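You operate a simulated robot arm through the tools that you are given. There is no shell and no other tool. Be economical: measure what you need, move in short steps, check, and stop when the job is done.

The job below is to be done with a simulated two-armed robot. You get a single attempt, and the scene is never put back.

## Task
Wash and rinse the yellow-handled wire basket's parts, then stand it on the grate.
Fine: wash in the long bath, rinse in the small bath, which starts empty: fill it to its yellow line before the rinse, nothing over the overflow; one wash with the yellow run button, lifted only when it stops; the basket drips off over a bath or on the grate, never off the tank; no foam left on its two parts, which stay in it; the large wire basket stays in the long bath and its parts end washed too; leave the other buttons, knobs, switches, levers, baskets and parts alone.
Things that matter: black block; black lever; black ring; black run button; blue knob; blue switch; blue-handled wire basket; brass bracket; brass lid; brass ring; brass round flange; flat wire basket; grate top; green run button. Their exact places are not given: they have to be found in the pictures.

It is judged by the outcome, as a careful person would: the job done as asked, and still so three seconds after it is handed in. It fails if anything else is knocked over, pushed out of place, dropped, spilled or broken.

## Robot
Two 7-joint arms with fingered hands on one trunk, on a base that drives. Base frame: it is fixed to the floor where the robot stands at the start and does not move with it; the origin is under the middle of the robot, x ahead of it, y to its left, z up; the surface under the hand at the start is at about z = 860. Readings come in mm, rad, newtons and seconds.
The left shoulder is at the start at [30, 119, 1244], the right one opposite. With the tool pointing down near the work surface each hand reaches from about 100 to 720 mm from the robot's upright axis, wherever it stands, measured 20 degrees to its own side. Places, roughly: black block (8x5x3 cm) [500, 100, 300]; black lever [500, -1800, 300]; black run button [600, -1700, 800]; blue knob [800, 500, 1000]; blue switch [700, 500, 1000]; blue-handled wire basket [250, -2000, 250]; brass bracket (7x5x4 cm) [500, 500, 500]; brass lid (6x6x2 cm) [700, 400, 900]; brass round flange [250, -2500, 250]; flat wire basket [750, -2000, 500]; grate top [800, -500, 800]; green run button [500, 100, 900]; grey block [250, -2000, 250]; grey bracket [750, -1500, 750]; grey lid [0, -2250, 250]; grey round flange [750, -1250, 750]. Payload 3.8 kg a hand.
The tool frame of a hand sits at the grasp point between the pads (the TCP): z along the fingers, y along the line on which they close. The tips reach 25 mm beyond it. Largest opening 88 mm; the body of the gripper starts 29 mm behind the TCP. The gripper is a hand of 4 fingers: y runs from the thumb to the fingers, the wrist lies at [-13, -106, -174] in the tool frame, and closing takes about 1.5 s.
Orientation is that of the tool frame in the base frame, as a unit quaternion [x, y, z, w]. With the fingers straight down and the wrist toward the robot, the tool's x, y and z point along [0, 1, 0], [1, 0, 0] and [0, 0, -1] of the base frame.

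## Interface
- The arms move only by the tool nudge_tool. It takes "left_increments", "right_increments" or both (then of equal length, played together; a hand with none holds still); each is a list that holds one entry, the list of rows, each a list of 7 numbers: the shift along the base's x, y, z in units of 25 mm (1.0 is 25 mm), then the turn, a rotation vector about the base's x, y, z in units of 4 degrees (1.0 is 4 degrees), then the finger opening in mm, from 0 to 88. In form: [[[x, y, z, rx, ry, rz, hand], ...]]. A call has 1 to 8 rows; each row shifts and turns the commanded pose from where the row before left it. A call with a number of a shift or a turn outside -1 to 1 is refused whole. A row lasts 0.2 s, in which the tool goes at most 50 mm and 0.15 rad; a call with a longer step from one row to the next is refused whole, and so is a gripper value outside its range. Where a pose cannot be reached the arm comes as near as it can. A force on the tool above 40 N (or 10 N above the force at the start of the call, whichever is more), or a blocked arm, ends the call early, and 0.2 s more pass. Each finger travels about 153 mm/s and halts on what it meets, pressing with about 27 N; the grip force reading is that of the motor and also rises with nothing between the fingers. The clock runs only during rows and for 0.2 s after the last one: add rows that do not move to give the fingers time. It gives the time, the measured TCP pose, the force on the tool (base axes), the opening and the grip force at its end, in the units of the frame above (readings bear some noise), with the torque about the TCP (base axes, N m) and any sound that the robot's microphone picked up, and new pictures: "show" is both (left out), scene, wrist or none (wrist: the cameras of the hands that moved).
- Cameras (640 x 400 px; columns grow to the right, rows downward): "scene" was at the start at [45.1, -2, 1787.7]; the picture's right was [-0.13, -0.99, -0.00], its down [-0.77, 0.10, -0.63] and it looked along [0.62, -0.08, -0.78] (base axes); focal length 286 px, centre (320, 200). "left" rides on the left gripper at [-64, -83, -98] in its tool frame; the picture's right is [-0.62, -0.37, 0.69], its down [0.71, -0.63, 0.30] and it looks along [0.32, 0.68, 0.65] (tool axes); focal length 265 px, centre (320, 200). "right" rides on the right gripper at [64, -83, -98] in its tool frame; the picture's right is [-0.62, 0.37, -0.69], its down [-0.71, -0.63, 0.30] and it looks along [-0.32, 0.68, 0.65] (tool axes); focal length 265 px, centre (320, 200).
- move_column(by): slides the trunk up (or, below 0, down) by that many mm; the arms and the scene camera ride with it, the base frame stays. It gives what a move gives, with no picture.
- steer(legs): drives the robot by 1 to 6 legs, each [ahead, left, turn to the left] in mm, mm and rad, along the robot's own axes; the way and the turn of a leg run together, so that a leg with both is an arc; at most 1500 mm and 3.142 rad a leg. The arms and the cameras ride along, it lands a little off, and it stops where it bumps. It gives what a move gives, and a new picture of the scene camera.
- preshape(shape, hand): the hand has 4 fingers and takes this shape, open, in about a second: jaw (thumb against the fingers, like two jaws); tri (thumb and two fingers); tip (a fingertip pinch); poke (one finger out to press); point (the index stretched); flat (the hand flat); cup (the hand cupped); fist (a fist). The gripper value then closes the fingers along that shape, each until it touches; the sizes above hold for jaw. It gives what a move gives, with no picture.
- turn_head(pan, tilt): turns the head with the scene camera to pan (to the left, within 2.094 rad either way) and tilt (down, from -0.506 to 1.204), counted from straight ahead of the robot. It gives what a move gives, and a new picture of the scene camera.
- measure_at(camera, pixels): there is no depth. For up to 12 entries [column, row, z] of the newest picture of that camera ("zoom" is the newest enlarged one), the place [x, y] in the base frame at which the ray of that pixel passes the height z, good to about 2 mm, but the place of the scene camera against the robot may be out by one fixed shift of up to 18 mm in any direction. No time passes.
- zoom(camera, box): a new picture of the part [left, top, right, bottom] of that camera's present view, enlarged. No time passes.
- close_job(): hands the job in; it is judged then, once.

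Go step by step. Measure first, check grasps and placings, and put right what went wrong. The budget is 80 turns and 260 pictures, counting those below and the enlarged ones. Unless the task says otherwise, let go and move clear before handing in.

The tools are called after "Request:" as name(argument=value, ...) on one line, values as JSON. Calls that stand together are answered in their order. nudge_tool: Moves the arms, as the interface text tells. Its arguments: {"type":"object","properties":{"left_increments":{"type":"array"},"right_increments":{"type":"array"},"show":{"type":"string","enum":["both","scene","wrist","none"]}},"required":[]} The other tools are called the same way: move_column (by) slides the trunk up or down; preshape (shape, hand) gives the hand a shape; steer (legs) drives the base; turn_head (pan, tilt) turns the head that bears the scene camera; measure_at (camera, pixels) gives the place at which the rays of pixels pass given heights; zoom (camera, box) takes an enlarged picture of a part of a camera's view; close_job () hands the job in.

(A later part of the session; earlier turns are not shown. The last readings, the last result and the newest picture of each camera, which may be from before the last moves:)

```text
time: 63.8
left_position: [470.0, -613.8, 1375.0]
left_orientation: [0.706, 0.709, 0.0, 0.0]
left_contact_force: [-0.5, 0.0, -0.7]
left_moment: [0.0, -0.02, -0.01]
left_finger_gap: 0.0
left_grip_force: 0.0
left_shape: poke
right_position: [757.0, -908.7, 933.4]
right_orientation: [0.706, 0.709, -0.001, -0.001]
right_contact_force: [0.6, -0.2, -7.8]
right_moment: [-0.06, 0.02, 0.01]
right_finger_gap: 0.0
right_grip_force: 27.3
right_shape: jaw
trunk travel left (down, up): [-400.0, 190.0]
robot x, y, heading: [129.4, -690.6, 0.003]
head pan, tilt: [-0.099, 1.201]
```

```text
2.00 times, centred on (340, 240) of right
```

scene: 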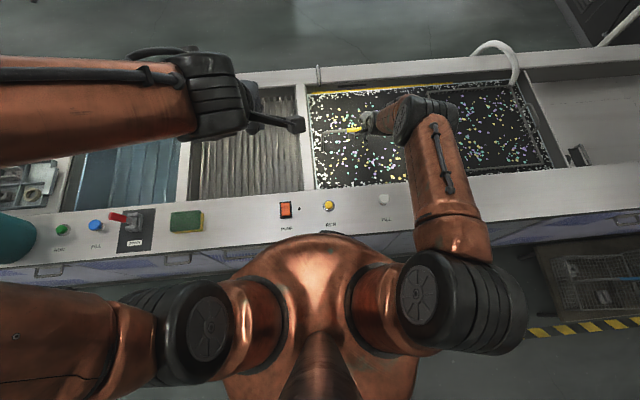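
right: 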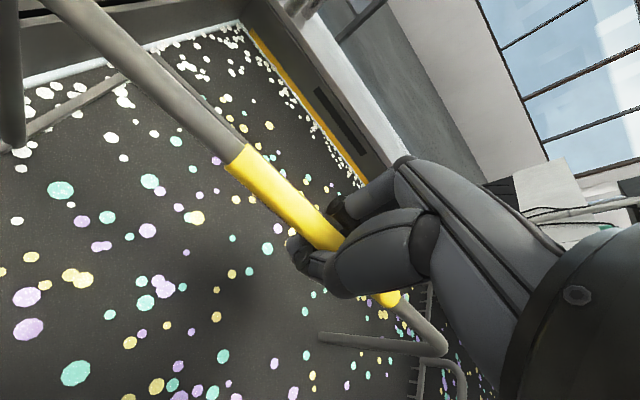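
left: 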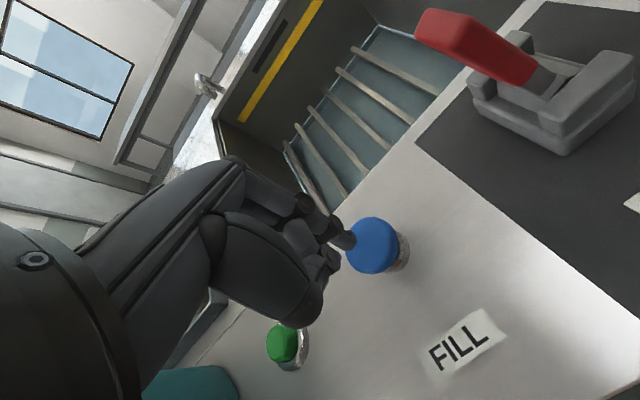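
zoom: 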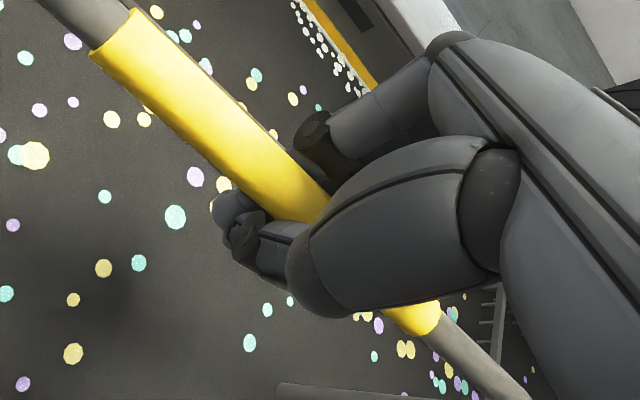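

The basket is hanging (7.8 N) in the enclosed grip. I'll lift it straight up 200 mm and look.

Request:
nudge_tool(right_increments=[[[0, 0, 0.8, 0, 0, 0, 0], [0, 0, 0.8, 0, 0, 0, 0], [0, 0, 0.8, 0, 0, 0, 0], [0, 0, 0.8, 0, 0, 0, 0], [0, 0, 0.8, 0, 0, 0, 0], [0, 0, 0.8, 0, 0, 0, 0], [0, 0, 0.8, 0, 0, 0, 0], [0, 0, 0.8, 0, 0, 0, 0]]], show="both")

Request:
zoom(camera="scene", box=[290, 60, 490, 230])

```text
time: 65.6
left_position: [469.3, -614.1, 1376.1]
left_orientation: [0.706, 0.709, 0.0, 0.0]
left_contact_force: [0.4, 1.3, 0.8]
left_moment: [0.0, 0.03, 0.01]
left_finger_gap: 0.0
left_grip_force: 0.0
left_shape: poke
right_position: [756.3, -910.3, 1095.5]
right_orientation: [0.706, 0.708, -0.001, 0.0]
right_contact_force: [-0.2, 0.7, -9.3]
right_moment: [-0.02, -0.04, -0.05]
right_finger_gap: 0.0
right_grip_force: 26.8
right_shape: jaw
trunk travel left (down, up): [-400.0, 190.0]
robot x, y, heading: [127.4, -688.7, 0.004]
head pan, tilt: [-0.099, 1.201]
```

scene: 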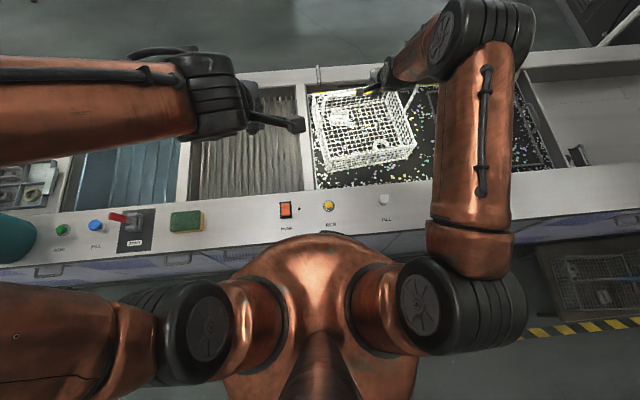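
right: 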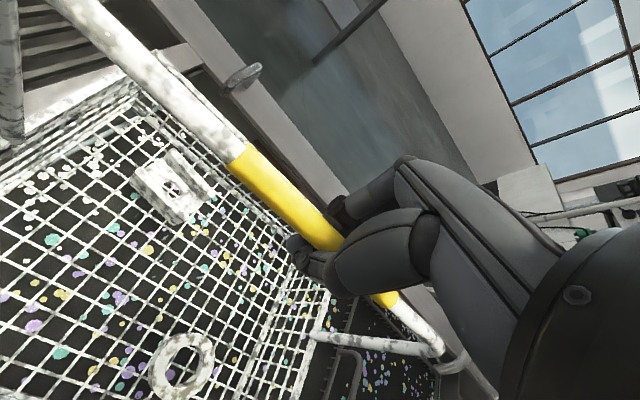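

```text
2.35 times, centred on (390, 145) of scene
```

zoom: 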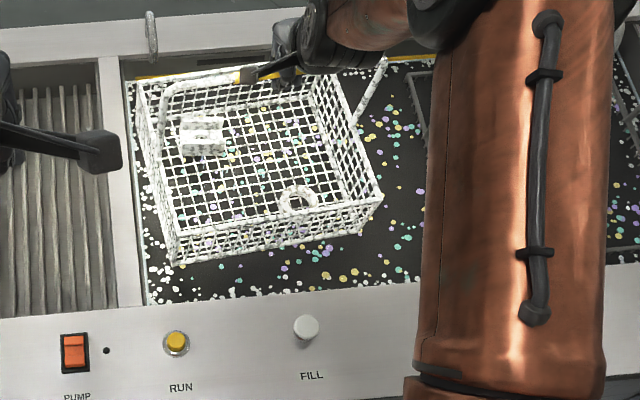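

The basket and its parts came out foamy but intact. I'll lift another 125 mm over the bath and let it drip.

Request:
nudge_tool(right_increments=[[[0, 0, 0.8, 0, 0, 0, 0], [0, 0, 0.8, 0, 0, 0, 0], [0, 0, 0.8, 0, 0, 0, 0], [0, 0, 0.8, 0, 0, 0, 0], [0, 0, 0.8, 0, 0, 0, 0], [0, 0, 0.8, 0, 0, 0, 0], [0, 0, 0, 0, 0, 0, 0], [0, 0, 0, 0, 0, 0, 0]]], show="none")

Request:
nudge_tool(right_increments=[[[0, 0, 0, 0, 0, 0, 0], [0, 0, 0, 0, 0, 0, 0], [0, 0, 0, 0, 0, 0, 0], [0, 0, 0, 0, 0, 0, 0], [0, 0, 0, 0, 0, 0, 0], [0, 0, 0, 0, 0, 0, 0], [0, 0, 0, 0, 0, 0, 0], [0, 0, 0, 0, 0, 0, 0]]], show="none")

Request:
nudge_tool(right_increments=[[[0, 0, 0, 0, 0, 0, 0], [0, 0, 0, 0, 0, 0, 0], [0, 0, 0, 0, 0, 0, 0], [0, 0, 0, 0, 0, 0, 0], [0, 0, 0, 0, 0, 0, 0], [0, 0, 0, 0, 0, 0, 0], [0, 0, 0, 0, 0, 0, 0], [0, 0, 0, 0, 0, 0, 0]]], show="wrist")

Request:
turn_head(pan=-0.25, tilt=0.85)

Request:
zoom(camera="scene", box=[200, 60, 460, 260])

```text
time: 67.4
left_position: [468.2, -615.8, 1375.8]
left_orientation: [0.706, 0.708, 0.0, 0.0]
left_contact_force: [0.6, 0.4, 0.5]
left_moment: [0.0, 0.01, -0.02]
left_finger_gap: 0.0
left_grip_force: 0.1
left_shape: poke
right_position: [760.4, -908.6, 1213.2]
right_orientation: [0.706, 0.708, -0.001, -0.001]
right_contact_force: [-0.3, -0.4, -8.1]
right_moment: [-0.03, -0.04, -0.03]
right_finger_gap: 0.0
right_grip_force: 27.4
right_shape: jaw
trunk travel left (down, up): [-400.0, 190.0]
robot x, y, heading: [131.0, -688.3, 0.004]
head pan, tilt: [-0.099, 1.201]
```

```text
time: 69.2
left_position: [469.1, -615.1, 1376.0]
left_orientation: [0.706, 0.708, 0.0, 0.0]
left_contact_force: [-1.0, -0.7, 0.2]
left_moment: [0.01, -0.01, 0.02]
left_finger_gap: 0.0
left_grip_force: 0.0
left_shape: poke
right_position: [759.4, -909.0, 1214.5]
right_orientation: [0.706, 0.708, -0.001, -0.001]
right_contact_force: [0.8, 0.5, -9.0]
right_moment: [-0.02, -0.02, -0.05]
right_finger_gap: 0.0
right_grip_force: 26.5
right_shape: jaw
trunk travel left (down, up): [-400.0, 190.0]
robot x, y, heading: [131.1, -691.0, 0.007]
head pan, tilt: [-0.099, 1.201]
```

```text
time: 71.0
left_position: [470.3, -615.2, 1375.1]
left_orientation: [0.706, 0.708, 0.0, 0.0]
left_contact_force: [0.8, -0.3, 0.2]
left_moment: [0.03, 0.02, 0.01]
left_finger_gap: 0.0
left_grip_force: 0.1
left_shape: poke
right_position: [759.2, -909.2, 1214.2]
right_orientation: [0.706, 0.708, -0.001, -0.001]
right_contact_force: [0.9, 0.0, -8.1]
right_moment: [-0.02, -0.02, 0.0]
right_finger_gap: 0.0
right_grip_force: 27.3
right_shape: jaw
trunk travel left (down, up): [-400.0, 190.0]
robot x, y, heading: [130.3, -689.8, 0.005]
head pan, tilt: [-0.099, 1.201]
```

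right: 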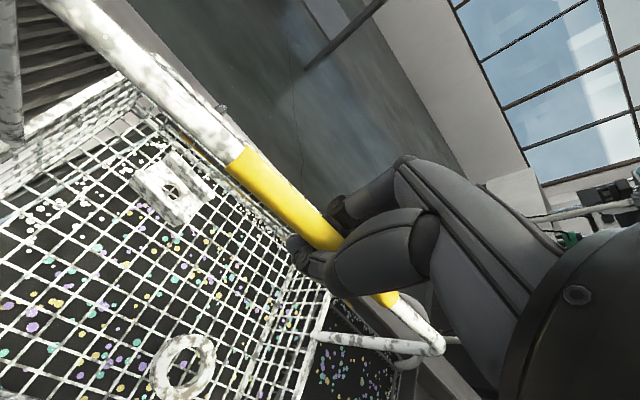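

```text
time: 71.8
left_position: [469.9, -614.8, 1374.9]
left_orientation: [0.706, 0.708, 0.0, 0.0]
left_contact_force: [0.3, 0.8, -0.8]
left_moment: [0.01, -0.02, -0.03]
left_finger_gap: 0.0
left_grip_force: 0.1
left_shape: poke
right_position: [758.8, -908.8, 1213.5]
right_orientation: [0.706, 0.708, 0.0, -0.001]
right_contact_force: [-0.1, 0.4, -7.5]
right_moment: [-0.02, -0.03, -0.01]
right_finger_gap: 0.0
right_grip_force: 27.1
right_shape: jaw
trunk travel left (down, up): [-400.0, 190.0]
robot x, y, heading: [131.9, -688.0, 0.007]
head pan, tilt: [-0.25, 0.85]
```

scene: 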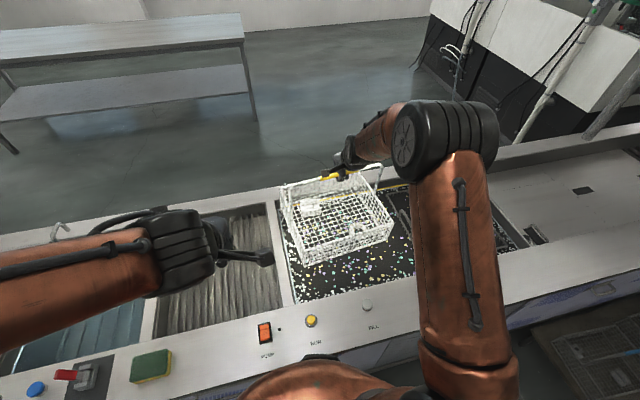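

```text
2.00 times, centred on (330, 160) of scene
```

zoom: 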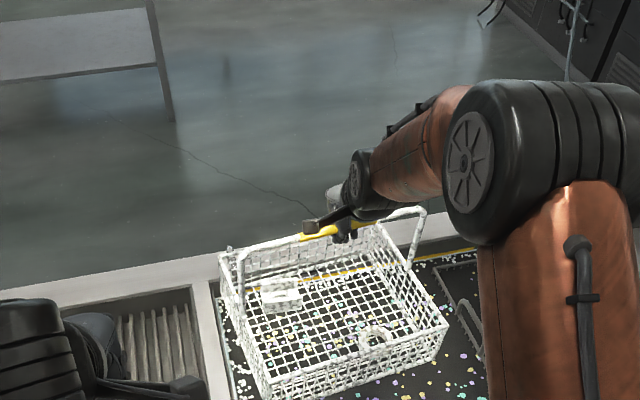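

It's hanging steadily over the bath, with all parts inside. I'll move the left arm aside for the view, then drive left to bring the basket over the small bath.

Request:
nudge_tool(left_increments=[[[-0.5, 1, 0, 0, 0, 0, 0], [-0.5, 1, 0, 0, 0, 0, 0], [-0.5, 1, 0, 0, 0, 0, 0], [-0.5, 1, 0, 0, 0, 0, 0], [-0.5, 1, 0, 0, 0, 0, 0], [-0.5, 1, 0, 0, 0, 0, 0], [-0.5, 1, 0, 0, 0, 0, 0], [-0.5, 1, 0, 0, 0, 0, 0]]], show="none")

Request:
steer(legs=[[0, 800, 0]])

Request:
turn_head(pan=-0.15, tilt=1.0)

Request:
zoom(camera="scene", box=[220, 60, 480, 260])

```text
time: 73.6
left_position: [394.5, -415.5, 1401.5]
left_orientation: [0.706, 0.708, 0.0, 0.0]
left_contact_force: [-0.4, -0.1, 0.4]
left_moment: [-0.05, 0.03, 0.04]
left_finger_gap: 0.3
left_grip_force: 0.0
left_shape: poke
left hand out of reach, approached as far as the arm can: row 2, 3, 4, 5, 6
right_position: [758.2, -909.8, 1213.9]
right_orientation: [0.706, 0.709, 0.0, 0.0]
right_contact_force: [0.2, -0.1, -8.2]
right_moment: [-0.03, -0.05, 0.0]
right_finger_gap: 0.0
right_grip_force: 26.4
right_shape: jaw
trunk travel left (down, up): [-400.0, 190.0]
robot x, y, heading: [133.2, -686.5, -0.0]
head pan, tilt: [-0.25, 0.85]
```

```text
time: 77.9
left_position: [399.4, 388.4, 1401.4]
left_orientation: [0.71, 0.704, 0.0, 0.0]
left_contact_force: [-0.4, -0.5, 0.1]
left_moment: [-0.01, -0.05, -0.01]
left_finger_gap: 0.1
left_grip_force: 0.0
left_shape: poke
right_position: [756.6, -110.3, 1215.0]
right_orientation: [0.709, 0.705, -0.001, -0.001]
right_contact_force: [-0.4, -0.2, -9.3]
right_moment: [-0.01, -0.04, -0.01]
right_finger_gap: 0.0
right_grip_force: 27.2
right_shape: jaw
trunk travel left (down, up): [-400.0, 190.0]
robot x, y, heading: [132.4, 117.8, -0.008]
head pan, tilt: [-0.25, 0.85]
```

scene: 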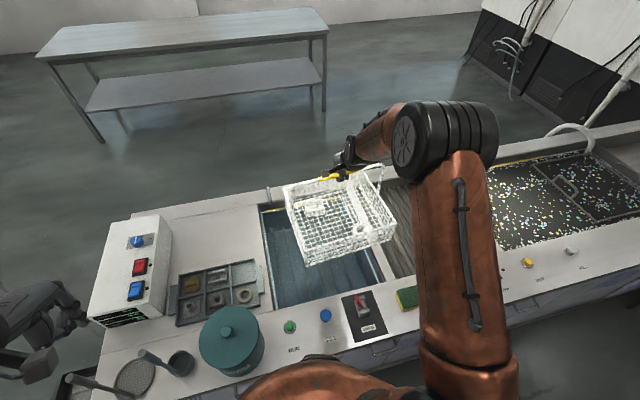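

```text
time: 78.6
left_position: [399.3, 388.6, 1401.6]
left_orientation: [0.709, 0.705, 0.001, 0.0]
left_contact_force: [0.0, -1.0, -0.9]
left_moment: [0.0, 0.02, 0.01]
left_finger_gap: 0.0
left_grip_force: 0.0
left_shape: poke
right_position: [756.3, -110.9, 1214.0]
right_orientation: [0.709, 0.705, 0.0, -0.001]
right_contact_force: [0.2, -0.2, -8.7]
right_moment: [-0.03, -0.04, 0.02]
right_finger_gap: 0.0
right_grip_force: 27.3
right_shape: jaw
trunk travel left (down, up): [-400.0, 190.0]
robot x, y, heading: [130.3, 121.0, -0.003]
head pan, tilt: [-0.15, 1.0]
```

scene: 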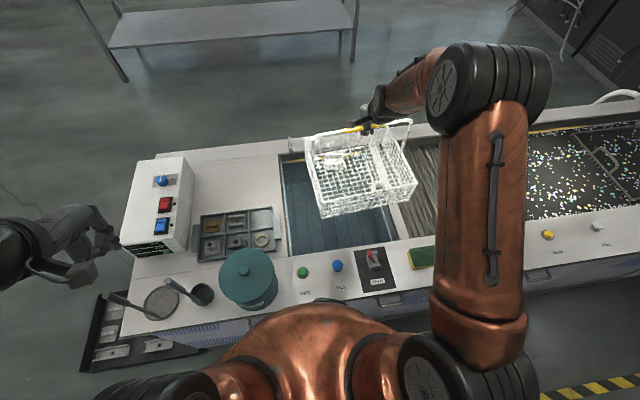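

```text
2.00 times, centred on (350, 160) of scene
```

zoom: 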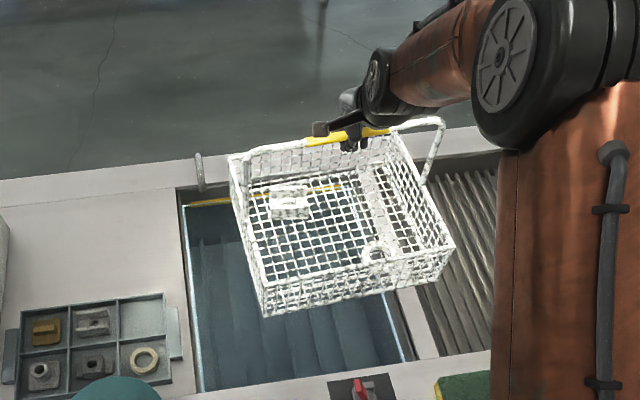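

I'll measure the small bath's edges at rim height (with the known fill button at (337,266) as a check) and the basket's corners.

Request:
measure_at(camera="scene", pixels=[[337, 266, 872], [320, 255, 860], [310, 155, 860], [425, 241, 860], [351, 205, 1080], [446, 182, 1080], [335, 140, 1080], [351, 217, 990], [445, 198, 990], [366, 128, 1214], [437, 217, 860], [280, 155, 860]])

Request:
zoom(camera="scene", box=[270, 140, 450, 280])

```text
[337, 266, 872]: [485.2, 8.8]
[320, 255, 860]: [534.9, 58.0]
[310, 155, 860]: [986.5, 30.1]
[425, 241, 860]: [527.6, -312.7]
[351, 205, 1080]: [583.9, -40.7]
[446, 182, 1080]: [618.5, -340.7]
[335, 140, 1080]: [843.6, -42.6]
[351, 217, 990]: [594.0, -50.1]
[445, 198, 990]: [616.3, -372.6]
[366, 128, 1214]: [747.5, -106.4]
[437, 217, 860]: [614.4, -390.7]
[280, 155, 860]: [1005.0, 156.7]
```

```text
2.86 times, centred on (360, 210) of scene
```

zoom: 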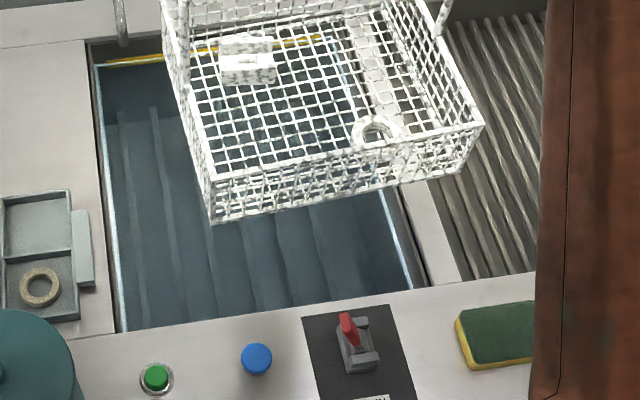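

The enlargement was wider than the box I asked for, so I'll redo those measurements with the right pixels.

Request:
measure_at(camera="scene", pixels=[[289, 256, 860], [280, 162, 860], [398.5, 240.5, 860], [321, 202, 1080], [417, 184, 1080], [305, 140, 1080], [322, 218, 990], [409, 200, 990], [321, 202, 1040], [305, 140, 1040], [417, 184, 1040]])

Request:
nudge_tool(right_increments=[[[0, 0, 0, 0, 0, 0, 0]]], show="wrist")

```text
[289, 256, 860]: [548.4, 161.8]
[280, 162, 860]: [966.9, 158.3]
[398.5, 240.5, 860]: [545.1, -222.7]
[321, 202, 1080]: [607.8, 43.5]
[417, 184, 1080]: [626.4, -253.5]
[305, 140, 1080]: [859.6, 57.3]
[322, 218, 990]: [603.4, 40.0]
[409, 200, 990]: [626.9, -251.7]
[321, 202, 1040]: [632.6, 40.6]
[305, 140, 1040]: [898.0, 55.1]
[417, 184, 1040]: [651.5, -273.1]
```

```text
time: 79.0
left_position: [398.8, 388.5, 1402.7]
left_orientation: [0.71, 0.704, 0.0, 0.0]
left_contact_force: [0.3, -0.1, 0.1]
left_moment: [0.01, 0.01, 0.01]
left_finger_gap: 0.0
left_grip_force: 0.1
left_shape: poke
right_position: [758.0, -110.0, 1214.8]
right_orientation: [0.71, 0.705, -0.001, -0.001]
right_contact_force: [0.3, 0.0, -8.2]
right_moment: [0.03, 0.0, 0.02]
right_finger_gap: 0.0
right_grip_force: 27.1
right_shape: jaw
trunk travel left (down, up): [-400.0, 190.0]
robot x, y, heading: [128.5, 115.0, -0.004]
head pan, tilt: [-0.15, 1.0]
```

right: 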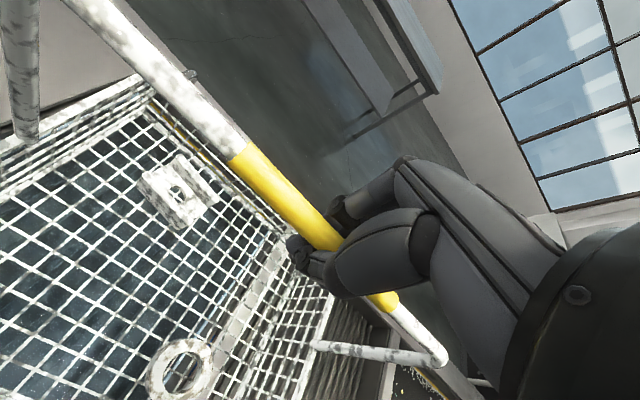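

The small bath spans y≈+153…-230 and x≈556…976 (corrected); the basket's centre is about (743,-107). I'll shift it +68 mm in y and +12 mm in x, then start lowering.

Request:
nudge_tool(right_increments=[[[0.16, 0.9, 0, 0, 0, 0, 0], [0.16, 0.9, 0, 0, 0, 0, 0], [0.16, 0.9, 0, 0, 0, 0, 0], [0, 0, -0.6, 0, 0, 0, 0], [0, 0, -0.8, 0, 0, 0, 0], [0, 0, -0.8, 0, 0, 0, 0], [0, 0, -0.8, 0, 0, 0, 0], [0, 0, 0, 0, 0, 0, 0]]], show="both")

Request:
zoom(camera="scene", box=[250, 110, 442, 230])

```text
time: 80.8
left_position: [397.8, 387.9, 1401.4]
left_orientation: [0.71, 0.704, 0.0, 0.0]
left_contact_force: [-0.4, -0.7, 0.0]
left_moment: [-0.04, 0.02, -0.05]
left_finger_gap: 0.0
left_grip_force: 0.0
left_shape: poke
right_position: [769.2, -40.4, 1139.0]
right_orientation: [0.709, 0.705, -0.001, 0.0]
right_contact_force: [0.9, 0.0, -7.5]
right_moment: [0.0, -0.01, 0.0]
right_finger_gap: 0.0
right_grip_force: 27.0
right_shape: jaw
trunk travel left (down, up): [-400.0, 190.0]
robot x, y, heading: [130.4, 117.2, -0.001]
head pan, tilt: [-0.15, 1.0]
```

scene: 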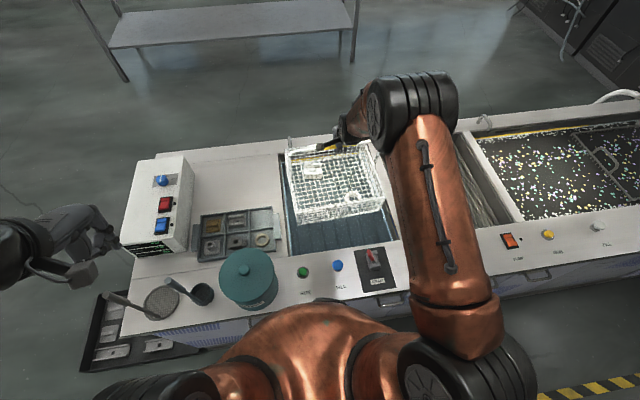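
right: 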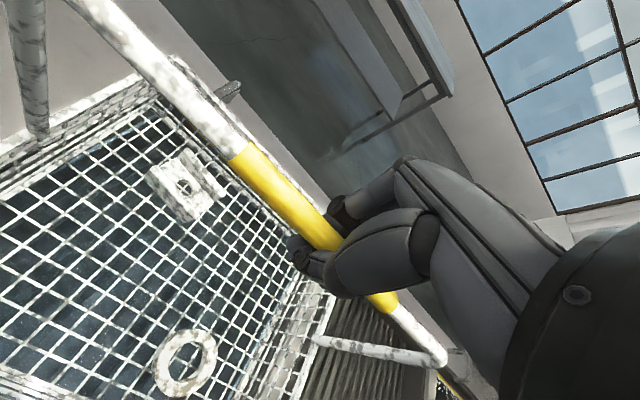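

```text
3.33 times, centred on (346, 170) of scene
```

zoom: 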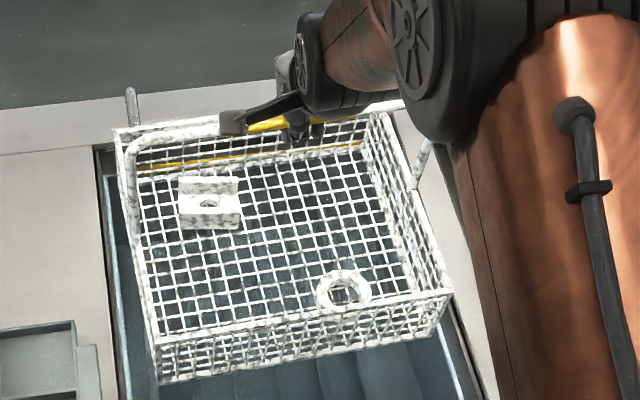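

The basket is well over the bath with margin around. I'll lower 120 mm and check its entry.

Request:
nudge_tool(right_increments=[[[0, 0, -0.6, 0, 0, 0, 0], [0, 0, -0.6, 0, 0, 0, 0], [0, 0, -0.6, 0, 0, 0, 0], [0, 0, -0.6, 0, 0, 0, 0], [0, 0, -0.6, 0, 0, 0, 0], [0, 0, -0.6, 0, 0, 0, 0], [0, 0, -0.6, 0, 0, 0, 0], [0, 0, -0.6, 0, 0, 0, 0]]], show="both")

Request:
zoom(camera="scene", box=[250, 130, 442, 250])

```text
time: 82.6
left_position: [400.3, 388.7, 1401.1]
left_orientation: [0.709, 0.705, -0.001, 0.0]
left_contact_force: [0.8, 0.4, -0.2]
left_moment: [0.01, 0.0, 0.02]
left_finger_gap: 0.0
left_grip_force: 0.0
left_shape: poke
right_position: [770.2, -44.1, 1017.8]
right_orientation: [0.709, 0.706, -0.001, 0.0]
right_contact_force: [0.4, 0.0, -8.8]
right_moment: [-0.01, -0.06, -0.02]
right_finger_gap: 0.2
right_grip_force: 26.7
right_shape: jaw
trunk travel left (down, up): [-400.0, 190.0]
robot x, y, heading: [131.6, 119.4, -0.008]
head pan, tilt: [-0.15, 1.0]
```

scene: 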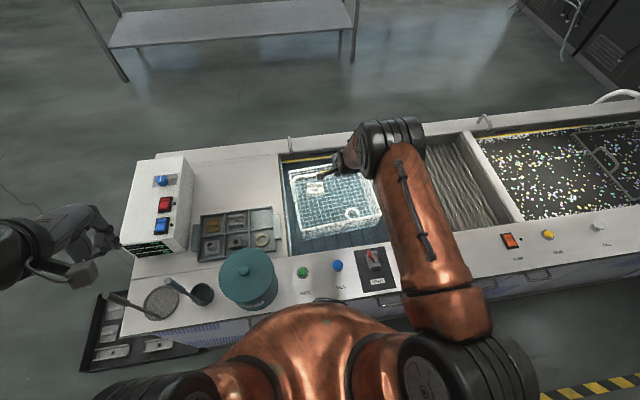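
right: 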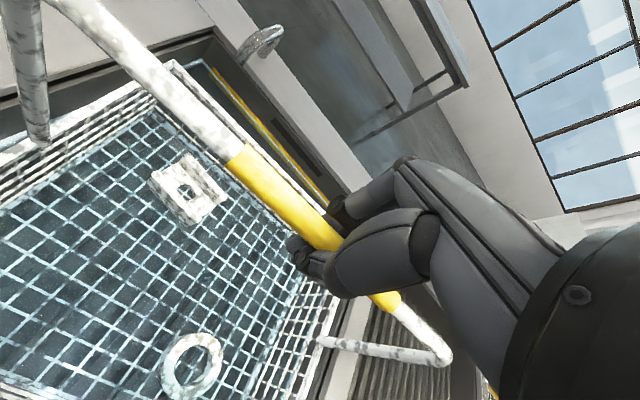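

```text
3.33 times, centred on (346, 190) of scene
```

zoom: 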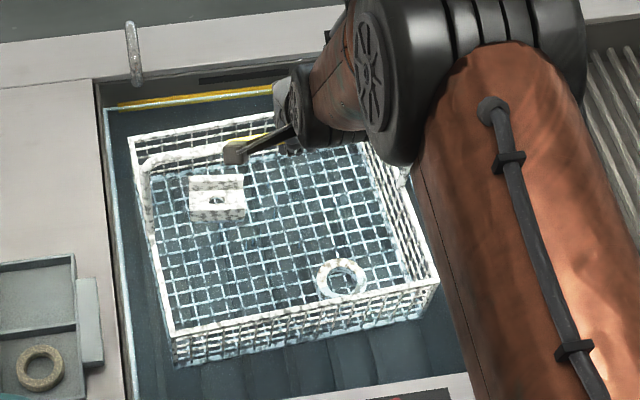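

It enters cleanly; the bottom is already in the water. I'll lower another ~100 mm so the parts are fully under.

Request:
nudge_tool(right_increments=[[[0, 0, -0.5, 0, 0, 0, 0], [0, 0, -0.5, 0, 0, 0, 0], [0, 0, -0.5, 0, 0, 0, 0], [0, 0, -0.5, 0, 0, 0, 0], [0, 0, -0.5, 0, 0, 0, 0], [0, 0, -0.5, 0, 0, 0, 0], [0, 0, -0.5, 0, 0, 0, 0], [0, 0, -0.5, 0, 0, 0, 0]]], show="both")

Request:
zoom(camera="scene", box=[250, 130, 442, 250])

```text
time: 84.4
left_position: [398.8, 388.9, 1401.4]
left_orientation: [0.71, 0.704, -0.001, 0.0]
left_contact_force: [-0.2, -0.2, -0.3]
left_moment: [0.05, 0.04, -0.01]
left_finger_gap: 0.2
left_grip_force: 0.1
left_shape: poke
right_position: [767.1, -42.2, 917.6]
right_orientation: [0.71, 0.705, -0.001, -0.001]
right_contact_force: [0.0, -0.2, -8.3]
right_moment: [-0.02, -0.02, -0.02]
right_finger_gap: 0.3
right_grip_force: 27.0
right_shape: jaw
trunk travel left (down, up): [-400.0, 190.0]
robot x, y, heading: [127.4, 120.5, -0.008]
head pan, tilt: [-0.15, 1.0]
```

scene: 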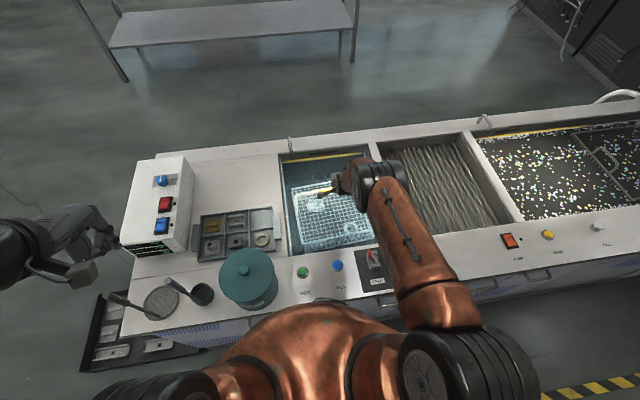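
right: 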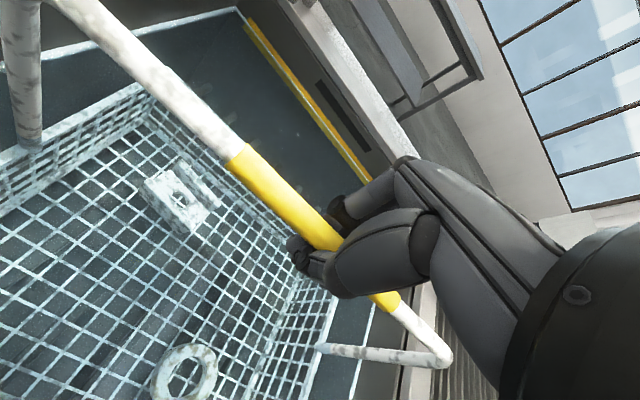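

```text
3.33 times, centred on (346, 190) of scene
```

zoom: 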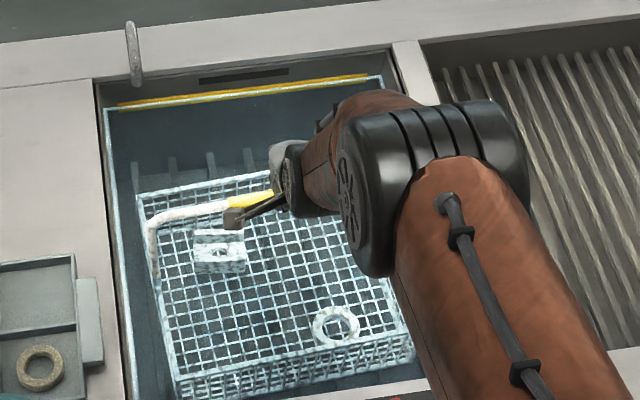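

Fully submerged with the water still under the overflow. I'll swish it gently under water to take off the foam.

Request:
nudge_tool(right_increments=[[[0, 0.4, 0.4, 0, 0, 0, 0], [0, 0.4, 0.4, 0, 0, 0, 0], [0, -0.4, -0.4, 0, 0, 0, 0], [0, -0.4, -0.4, 0, 0, 0, 0], [0, -0.4, 0.4, 0, 0, 0, 0], [0, -0.4, 0.4, 0, 0, 0, 0], [0, 0.4, -0.4, 0, 0, 0, 0], [0, 0.4, -0.4, 0, 0, 0, 0]]], show="none")

Request:
nudge_tool(right_increments=[[[0, 0.4, 0.4, 0, 0, 0, 0], [0, 0.4, 0.4, 0, 0, 0, 0], [0, -0.4, -0.4, 0, 0, 0, 0], [0, -0.4, -0.4, 0, 0, 0, 0], [0, -0.4, 0.4, 0, 0, 0, 0], [0, -0.4, 0.4, 0, 0, 0, 0], [0, 0.4, -0.4, 0, 0, 0, 0], [0, 0.4, -0.4, 0, 0, 0, 0]]], show="none")

Request:
nudge_tool(right_increments=[[[0, 0, 0, 0, 0, 0, 0], [0, 0, 0, 0, 0, 0, 0], [0, 0, 0, 0, 0, 0, 0], [0, 0, 0, 0, 0, 0, 0], [0, 0, 0, 0, 0, 0, 0], [0, 0, 0, 0, 0, 0, 0], [0, 0, 0, 0, 0, 0, 0], [0, 0, 0, 0, 0, 0, 0]]], show="both")

Request:
zoom(camera="right", box=[0, 80, 320, 400])

Request:
zoom(camera="scene", box=[250, 130, 442, 250])

```text
time: 86.2
left_position: [397.7, 387.9, 1400.8]
left_orientation: [0.709, 0.705, 0.0, 0.0]
left_contact_force: [0.0, 0.3, -0.3]
left_moment: [-0.01, 0.0, -0.01]
left_finger_gap: 0.2
left_grip_force: 0.1
left_shape: poke
right_position: [768.7, -44.2, 919.0]
right_orientation: [0.71, 0.704, -0.001, 0.0]
right_contact_force: [-0.2, -0.6, -8.3]
right_moment: [-0.01, 0.01, -0.01]
right_finger_gap: 0.0
right_grip_force: 27.1
right_shape: jaw
trunk travel left (down, up): [-400.0, 190.0]
robot x, y, heading: [131.0, 119.4, -0.005]
head pan, tilt: [-0.15, 1.0]
```

```text
time: 88.0
left_position: [399.1, 387.3, 1402.4]
left_orientation: [0.709, 0.705, -0.001, 0.0]
left_contact_force: [0.1, 1.1, -0.2]
left_moment: [0.0, 0.03, 0.0]
left_finger_gap: 0.1
left_grip_force: 0.1
left_shape: poke
right_position: [768.7, -41.9, 919.3]
right_orientation: [0.709, 0.705, -0.001, -0.001]
right_contact_force: [-0.6, -0.5, -8.7]
right_moment: [0.06, 0.01, 0.01]
right_finger_gap: 0.2
right_grip_force: 27.7
right_shape: jaw
trunk travel left (down, up): [-400.0, 190.0]
robot x, y, heading: [134.3, 117.2, -0.005]
head pan, tilt: [-0.15, 1.0]
```

```text
time: 89.8
left_position: [399.2, 388.5, 1402.4]
left_orientation: [0.71, 0.705, 0.0, 0.0]
left_contact_force: [0.1, -0.2, 0.5]
left_moment: [0.0, -0.02, 0.02]
left_finger_gap: 0.0
left_grip_force: 0.0
left_shape: poke
right_position: [768.5, -41.5, 918.7]
right_orientation: [0.709, 0.705, 0.0, 0.0]
right_contact_force: [-0.6, 0.3, -9.7]
right_moment: [0.02, -0.01, -0.03]
right_finger_gap: 0.0
right_grip_force: 26.6
right_shape: jaw
trunk travel left (down, up): [-400.0, 190.0]
robot x, y, heading: [130.3, 119.6, -0.006]
head pan, tilt: [-0.15, 1.0]
```

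scene: 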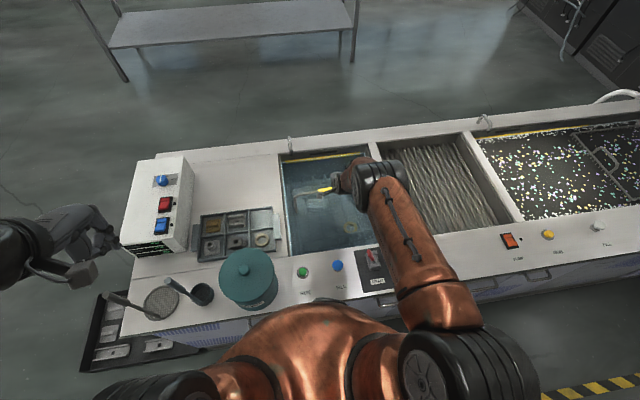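
right: 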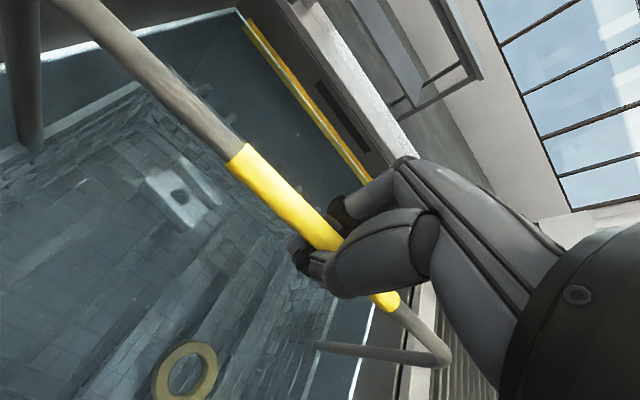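

```text
1.25 times, centred on (160, 240) of right
```

zoom: 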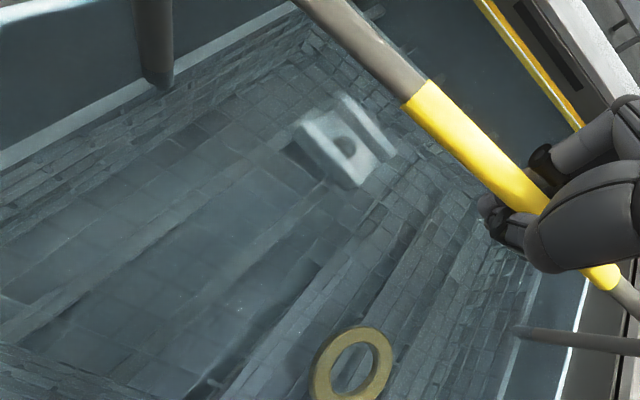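

```text
3.33 times, centred on (346, 190) of scene
```

zoom: 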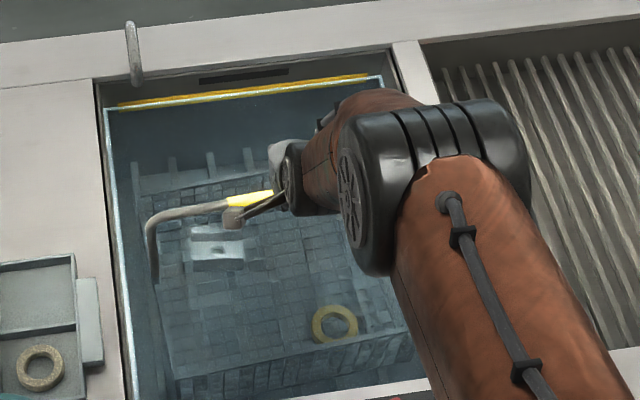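

The ring and wires are clean, but the bracket is still whitish at (180,195). I'll keep swishing.

Request:
nudge_tool(right_increments=[[[0, 0.4, 0.4, 0, 0, 0, 0], [0, 0.4, 0.4, 0, 0, 0, 0], [0, -0.4, -0.4, 0, 0, 0, 0], [0, -0.4, -0.4, 0, 0, 0, 0], [0, -0.4, 0.4, 0, 0, 0, 0], [0, -0.4, 0.4, 0, 0, 0, 0], [0, 0.4, -0.4, 0, 0, 0, 0], [0, 0.4, -0.4, 0, 0, 0, 0]]], show="none")

Request:
nudge_tool(right_increments=[[[0, 0.4, 0.4, 0, 0, 0, 0], [0, 0.4, 0.4, 0, 0, 0, 0], [0, -0.4, -0.4, 0, 0, 0, 0], [0, -0.4, -0.4, 0, 0, 0, 0], [0, -0.4, 0.4, 0, 0, 0, 0], [0, -0.4, 0.4, 0, 0, 0, 0], [0, 0.4, -0.4, 0, 0, 0, 0], [0, 0.4, -0.4, 0, 0, 0, 0]]], show="none")

Request:
nudge_tool(right_increments=[[[0, 0, 0, 0, 0, 0, 0], [0, 0, 0, 0, 0, 0, 0], [0, 0, 0, 0, 0, 0, 0], [0, 0, 0, 0, 0, 0, 0], [0, 0, 0, 0, 0, 0, 0], [0, 0, 0, 0, 0, 0, 0], [0, 0, 0, 0, 0, 0, 0], [0, 0, 0, 0, 0, 0, 0]]], show="wrist")

Request:
zoom(camera="right", box=[80, 120, 272, 240])

```text
time: 91.6
left_position: [398.8, 388.5, 1401.6]
left_orientation: [0.709, 0.705, 0.0, 0.0]
left_contact_force: [0.6, -0.3, -0.5]
left_moment: [-0.01, 0.01, -0.04]
left_finger_gap: 0.0
left_grip_force: 0.0
left_shape: poke
right_position: [768.8, -41.3, 919.6]
right_orientation: [0.709, 0.705, 0.0, 0.001]
right_contact_force: [-0.7, 0.6, -8.5]
right_moment: [0.01, 0.0, 0.0]
right_finger_gap: 0.2
right_grip_force: 27.6
right_shape: jaw
trunk travel left (down, up): [-400.0, 190.0]
robot x, y, heading: [130.9, 117.6, -0.009]
head pan, tilt: [-0.15, 1.0]
```

```text
time: 93.4
left_position: [398.9, 389.4, 1401.9]
left_orientation: [0.71, 0.704, 0.0, 0.0]
left_contact_force: [-0.8, -0.5, -0.8]
left_moment: [-0.02, 0.02, 0.0]
left_finger_gap: 0.0
left_grip_force: 0.1
left_shape: poke
right_position: [768.7, -41.6, 919.7]
right_orientation: [0.71, 0.704, -0.001, -0.001]
right_contact_force: [0.4, 0.9, -8.3]
right_moment: [0.02, 0.01, -0.01]
right_finger_gap: 0.0
right_grip_force: 26.8
right_shape: jaw
trunk travel left (down, up): [-400.0, 190.0]
robot x, y, heading: [132.9, 120.2, -0.008]
head pan, tilt: [-0.15, 1.0]
```

```text
time: 95.2
left_position: [398.4, 388.8, 1400.8]
left_orientation: [0.709, 0.705, 0.0, 0.0]
left_contact_force: [-0.7, 0.5, 0.7]
left_moment: [-0.01, -0.03, 0.02]
left_finger_gap: 0.0
left_grip_force: 0.1
left_shape: poke
right_position: [768.5, -41.8, 919.3]
right_orientation: [0.709, 0.705, -0.001, 0.0]
right_contact_force: [0.4, -0.4, -7.7]
right_moment: [-0.01, -0.02, 0.0]
right_finger_gap: 0.0
right_grip_force: 26.8
right_shape: jaw
trunk travel left (down, up): [-400.0, 190.0]
robot x, y, heading: [131.4, 115.0, -0.003]
head pan, tilt: [-0.15, 1.0]
```

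right: 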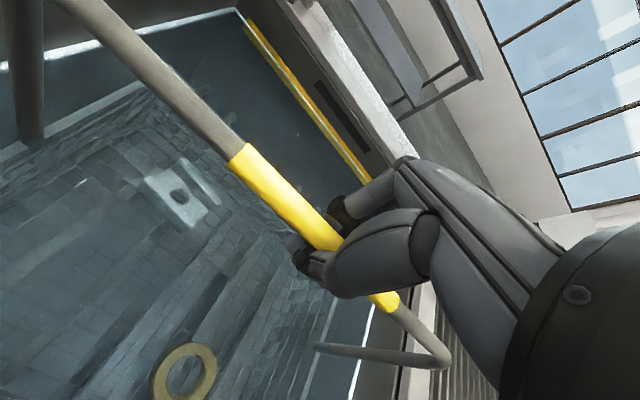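

```text
3.33 times, centred on (176, 180) of right
```

zoom: 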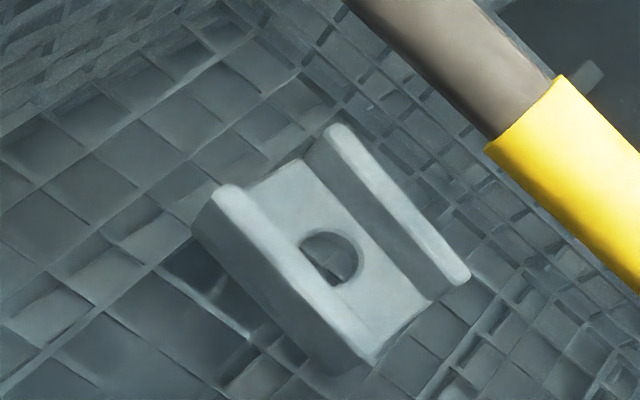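

The bracket now looks smooth and uniform rather than speckled. I'll lift it out of the water and inspect it in air over the bath.

Request:
nudge_tool(right_increments=[[[0, 0, 0.7, 0, 0, 0, 0], [0, 0, 0.7, 0, 0, 0, 0], [0, 0, 0.7, 0, 0, 0, 0], [0, 0, 0.7, 0, 0, 0, 0], [0, 0, 0.7, 0, 0, 0, 0], [0, 0, 0.7, 0, 0, 0, 0], [0, 0, 0.7, 0, 0, 0, 0], [0, 0, 0.7, 0, 0, 0, 0]]], show="none")

Request:
nudge_tool(right_increments=[[[0, 0, 0.7, 0, 0, 0, 0], [0, 0, 0.7, 0, 0, 0, 0], [0, 0, 0.7, 0, 0, 0, 0], [0, 0, 0.7, 0, 0, 0, 0], [0, 0, 0.7, 0, 0, 0, 0], [0, 0, 0.7, 0, 0, 0, 0], [0, 0, 0, 0, 0, 0, 0], [0, 0, 0, 0, 0, 0, 0]]], show="both")

Request:
zoom(camera="right", box=[80, 120, 272, 240])

Request:
zoom(camera="right", box=[100, 270, 292, 390])

```text
time: 97.0
left_position: [398.5, 389.3, 1401.9]
left_orientation: [0.709, 0.705, 0.0, 0.0]
left_contact_force: [0.7, -0.8, 0.2]
left_moment: [0.0, 0.0, 0.0]
left_finger_gap: 0.0
left_grip_force: 0.0
left_shape: poke
right_position: [768.3, -42.9, 1058.6]
right_orientation: [0.71, 0.705, -0.001, 0.0]
right_contact_force: [0.2, 0.0, -8.3]
right_moment: [0.02, 0.01, 0.0]
right_finger_gap: 0.0
right_grip_force: 26.8
right_shape: jaw
trunk travel left (down, up): [-400.0, 190.0]
robot x, y, heading: [132.5, 116.4, -0.005]
head pan, tilt: [-0.15, 1.0]
```

```text
time: 98.8
left_position: [397.7, 389.1, 1401.6]
left_orientation: [0.71, 0.705, 0.0, 0.0]
left_contact_force: [0.1, 0.1, 0.4]
left_moment: [-0.03, -0.01, -0.01]
left_finger_gap: 0.0
left_grip_force: 0.2
left_shape: poke
right_position: [768.4, -43.2, 1163.7]
right_orientation: [0.709, 0.705, -0.001, -0.001]
right_contact_force: [0.0, -0.4, -9.2]
right_moment: [0.0, 0.0, -0.01]
right_finger_gap: 0.3
right_grip_force: 26.6
right_shape: jaw
trunk travel left (down, up): [-400.0, 190.0]
robot x, y, heading: [129.3, 121.1, -0.012]
head pan, tilt: [-0.15, 1.0]
```

scene: 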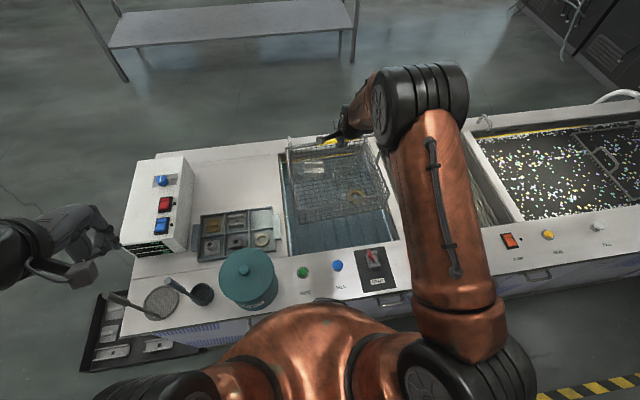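
right: 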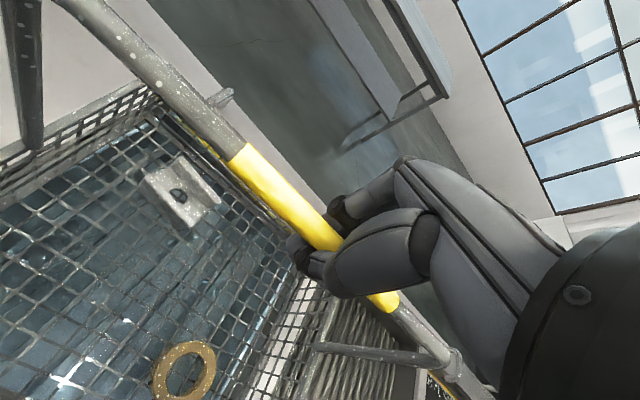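

```text
3.33 times, centred on (176, 180) of right
```

zoom: 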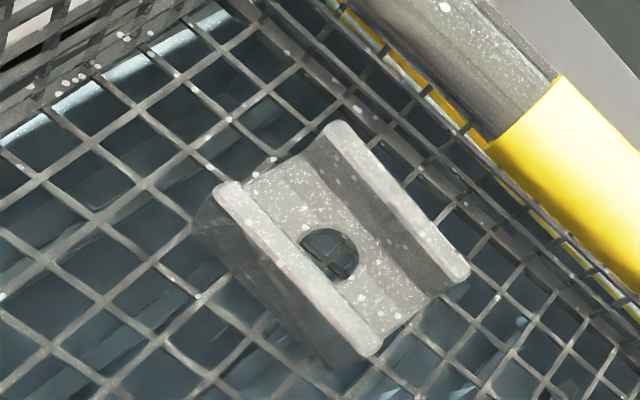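

```text
3.33 times, centred on (196, 330) of right
```

zoom: 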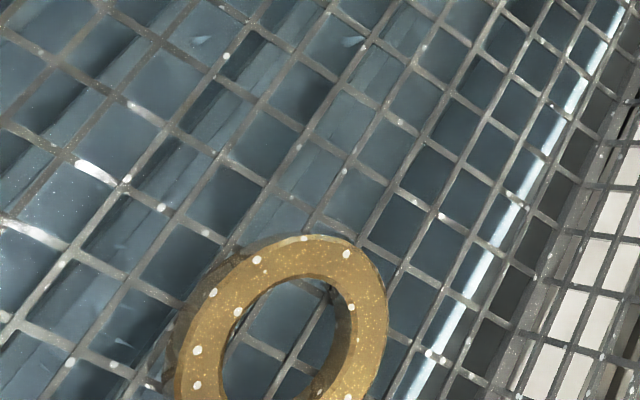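

The parts are nearly bare metal with white specks that may be drops or leftover foam. I'll let it drip over the bath and look again.

Request:
nudge_tool(right_increments=[[[0, 0, 0, 0, 0, 0, 0], [0, 0, 0, 0, 0, 0, 0], [0, 0, 0, 0, 0, 0, 0], [0, 0, 0, 0, 0, 0, 0], [0, 0, 0, 0, 0, 0, 0], [0, 0, 0, 0, 0, 0, 0], [0, 0, 0, 0, 0, 0, 0], [0, 0, 0, 0, 0, 0, 0]]], show="none")

Request:
nudge_tool(right_increments=[[[0, 0, 0, 0, 0, 0, 0], [0, 0, 0, 0, 0, 0, 0], [0, 0, 0, 0, 0, 0, 0], [0, 0, 0, 0, 0, 0, 0], [0, 0, 0, 0, 0, 0, 0], [0, 0, 0, 0, 0, 0, 0], [0, 0, 0, 0, 0, 0, 0], [0, 0, 0, 0, 0, 0, 0]]], show="none")

Request:
nudge_tool(right_increments=[[[0, 0, 0, 0, 0, 0, 0], [0, 0, 0, 0, 0, 0, 0], [0, 0, 0, 0, 0, 0, 0], [0, 0, 0, 0, 0, 0, 0], [0, 0, 0, 0, 0, 0, 0], [0, 0, 0, 0, 0, 0, 0], [0, 0, 0, 0, 0, 0, 0], [0, 0, 0, 0, 0, 0, 0]]], show="wrist")

Request:
zoom(camera="right", box=[80, 120, 272, 240])

Request:
zoom(camera="right", box=[100, 270, 292, 390])

```text
time: 100.6
left_position: [397.9, 387.8, 1401.1]
left_orientation: [0.709, 0.705, 0.0, 0.0]
left_contact_force: [-0.2, 0.0, 0.0]
left_moment: [0.02, 0.02, 0.01]
left_finger_gap: 0.0
left_grip_force: 0.0
left_shape: poke
right_position: [768.8, -41.7, 1163.0]
right_orientation: [0.71, 0.704, 0.0, -0.001]
right_contact_force: [-0.6, 0.4, -8.2]
right_moment: [0.02, -0.02, 0.0]
right_finger_gap: 0.0
right_grip_force: 26.9
right_shape: jaw
trunk travel left (down, up): [-400.0, 190.0]
robot x, y, heading: [130.5, 116.6, -0.009]
head pan, tilt: [-0.15, 1.0]
```

```text
time: 102.4
left_position: [399.7, 387.0, 1401.5]
left_orientation: [0.709, 0.705, 0.0, 0.0]
left_contact_force: [0.5, 0.9, 0.1]
left_moment: [0.0, -0.01, -0.01]
left_finger_gap: 0.1
left_grip_force: 0.0
left_shape: poke
right_position: [767.6, -42.9, 1163.6]
right_orientation: [0.71, 0.704, 0.0, -0.001]
right_contact_force: [0.6, 0.6, -8.1]
right_moment: [0.02, -0.05, -0.03]
right_finger_gap: 0.2
right_grip_force: 27.0
right_shape: jaw
trunk travel left (down, up): [-400.0, 190.0]
robot x, y, heading: [132.0, 120.9, -0.005]
head pan, tilt: [-0.15, 1.0]
```

```text
time: 104.2
left_position: [398.7, 386.9, 1400.9]
left_orientation: [0.709, 0.705, -0.001, 0.0]
left_contact_force: [-0.1, -0.1, 0.2]
left_moment: [-0.01, 0.02, -0.02]
left_finger_gap: 0.4
left_grip_force: 0.2
left_shape: poke
right_position: [767.5, -42.0, 1164.3]
right_orientation: [0.71, 0.705, -0.001, -0.001]
right_contact_force: [0.5, 0.4, -6.9]
right_moment: [-0.02, -0.04, -0.01]
right_finger_gap: 0.1
right_grip_force: 27.0
right_shape: jaw
trunk travel left (down, up): [-400.0, 190.0]
robot x, y, heading: [128.9, 117.9, -0.007]
head pan, tilt: [-0.15, 1.0]
```

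right: 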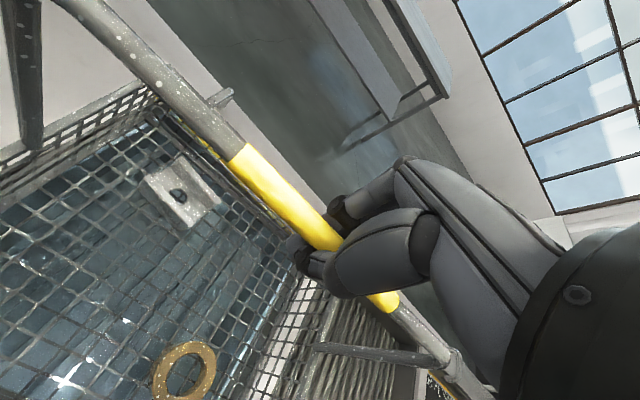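

```text
3.33 times, centred on (176, 180) of right
```

zoom: 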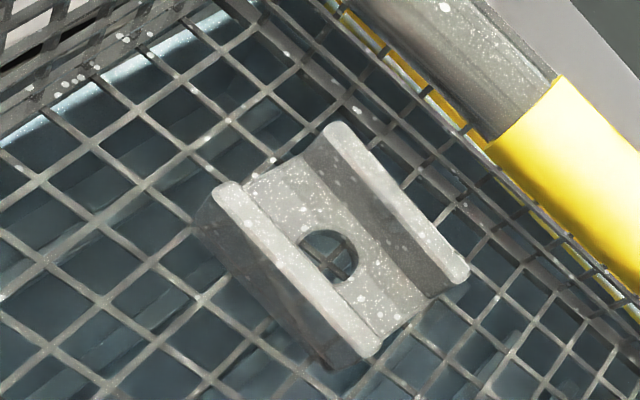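

```text
3.33 times, centred on (196, 330) of right
```

zoom: 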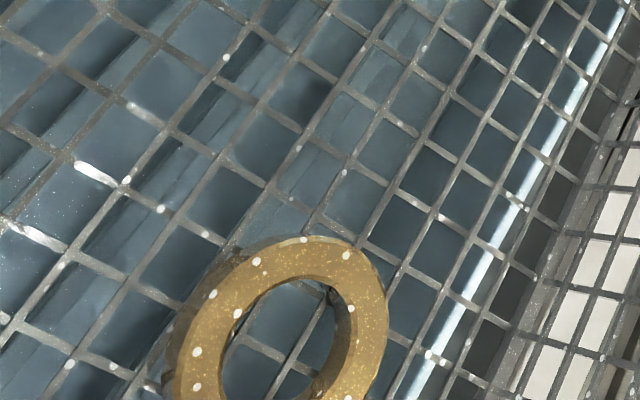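

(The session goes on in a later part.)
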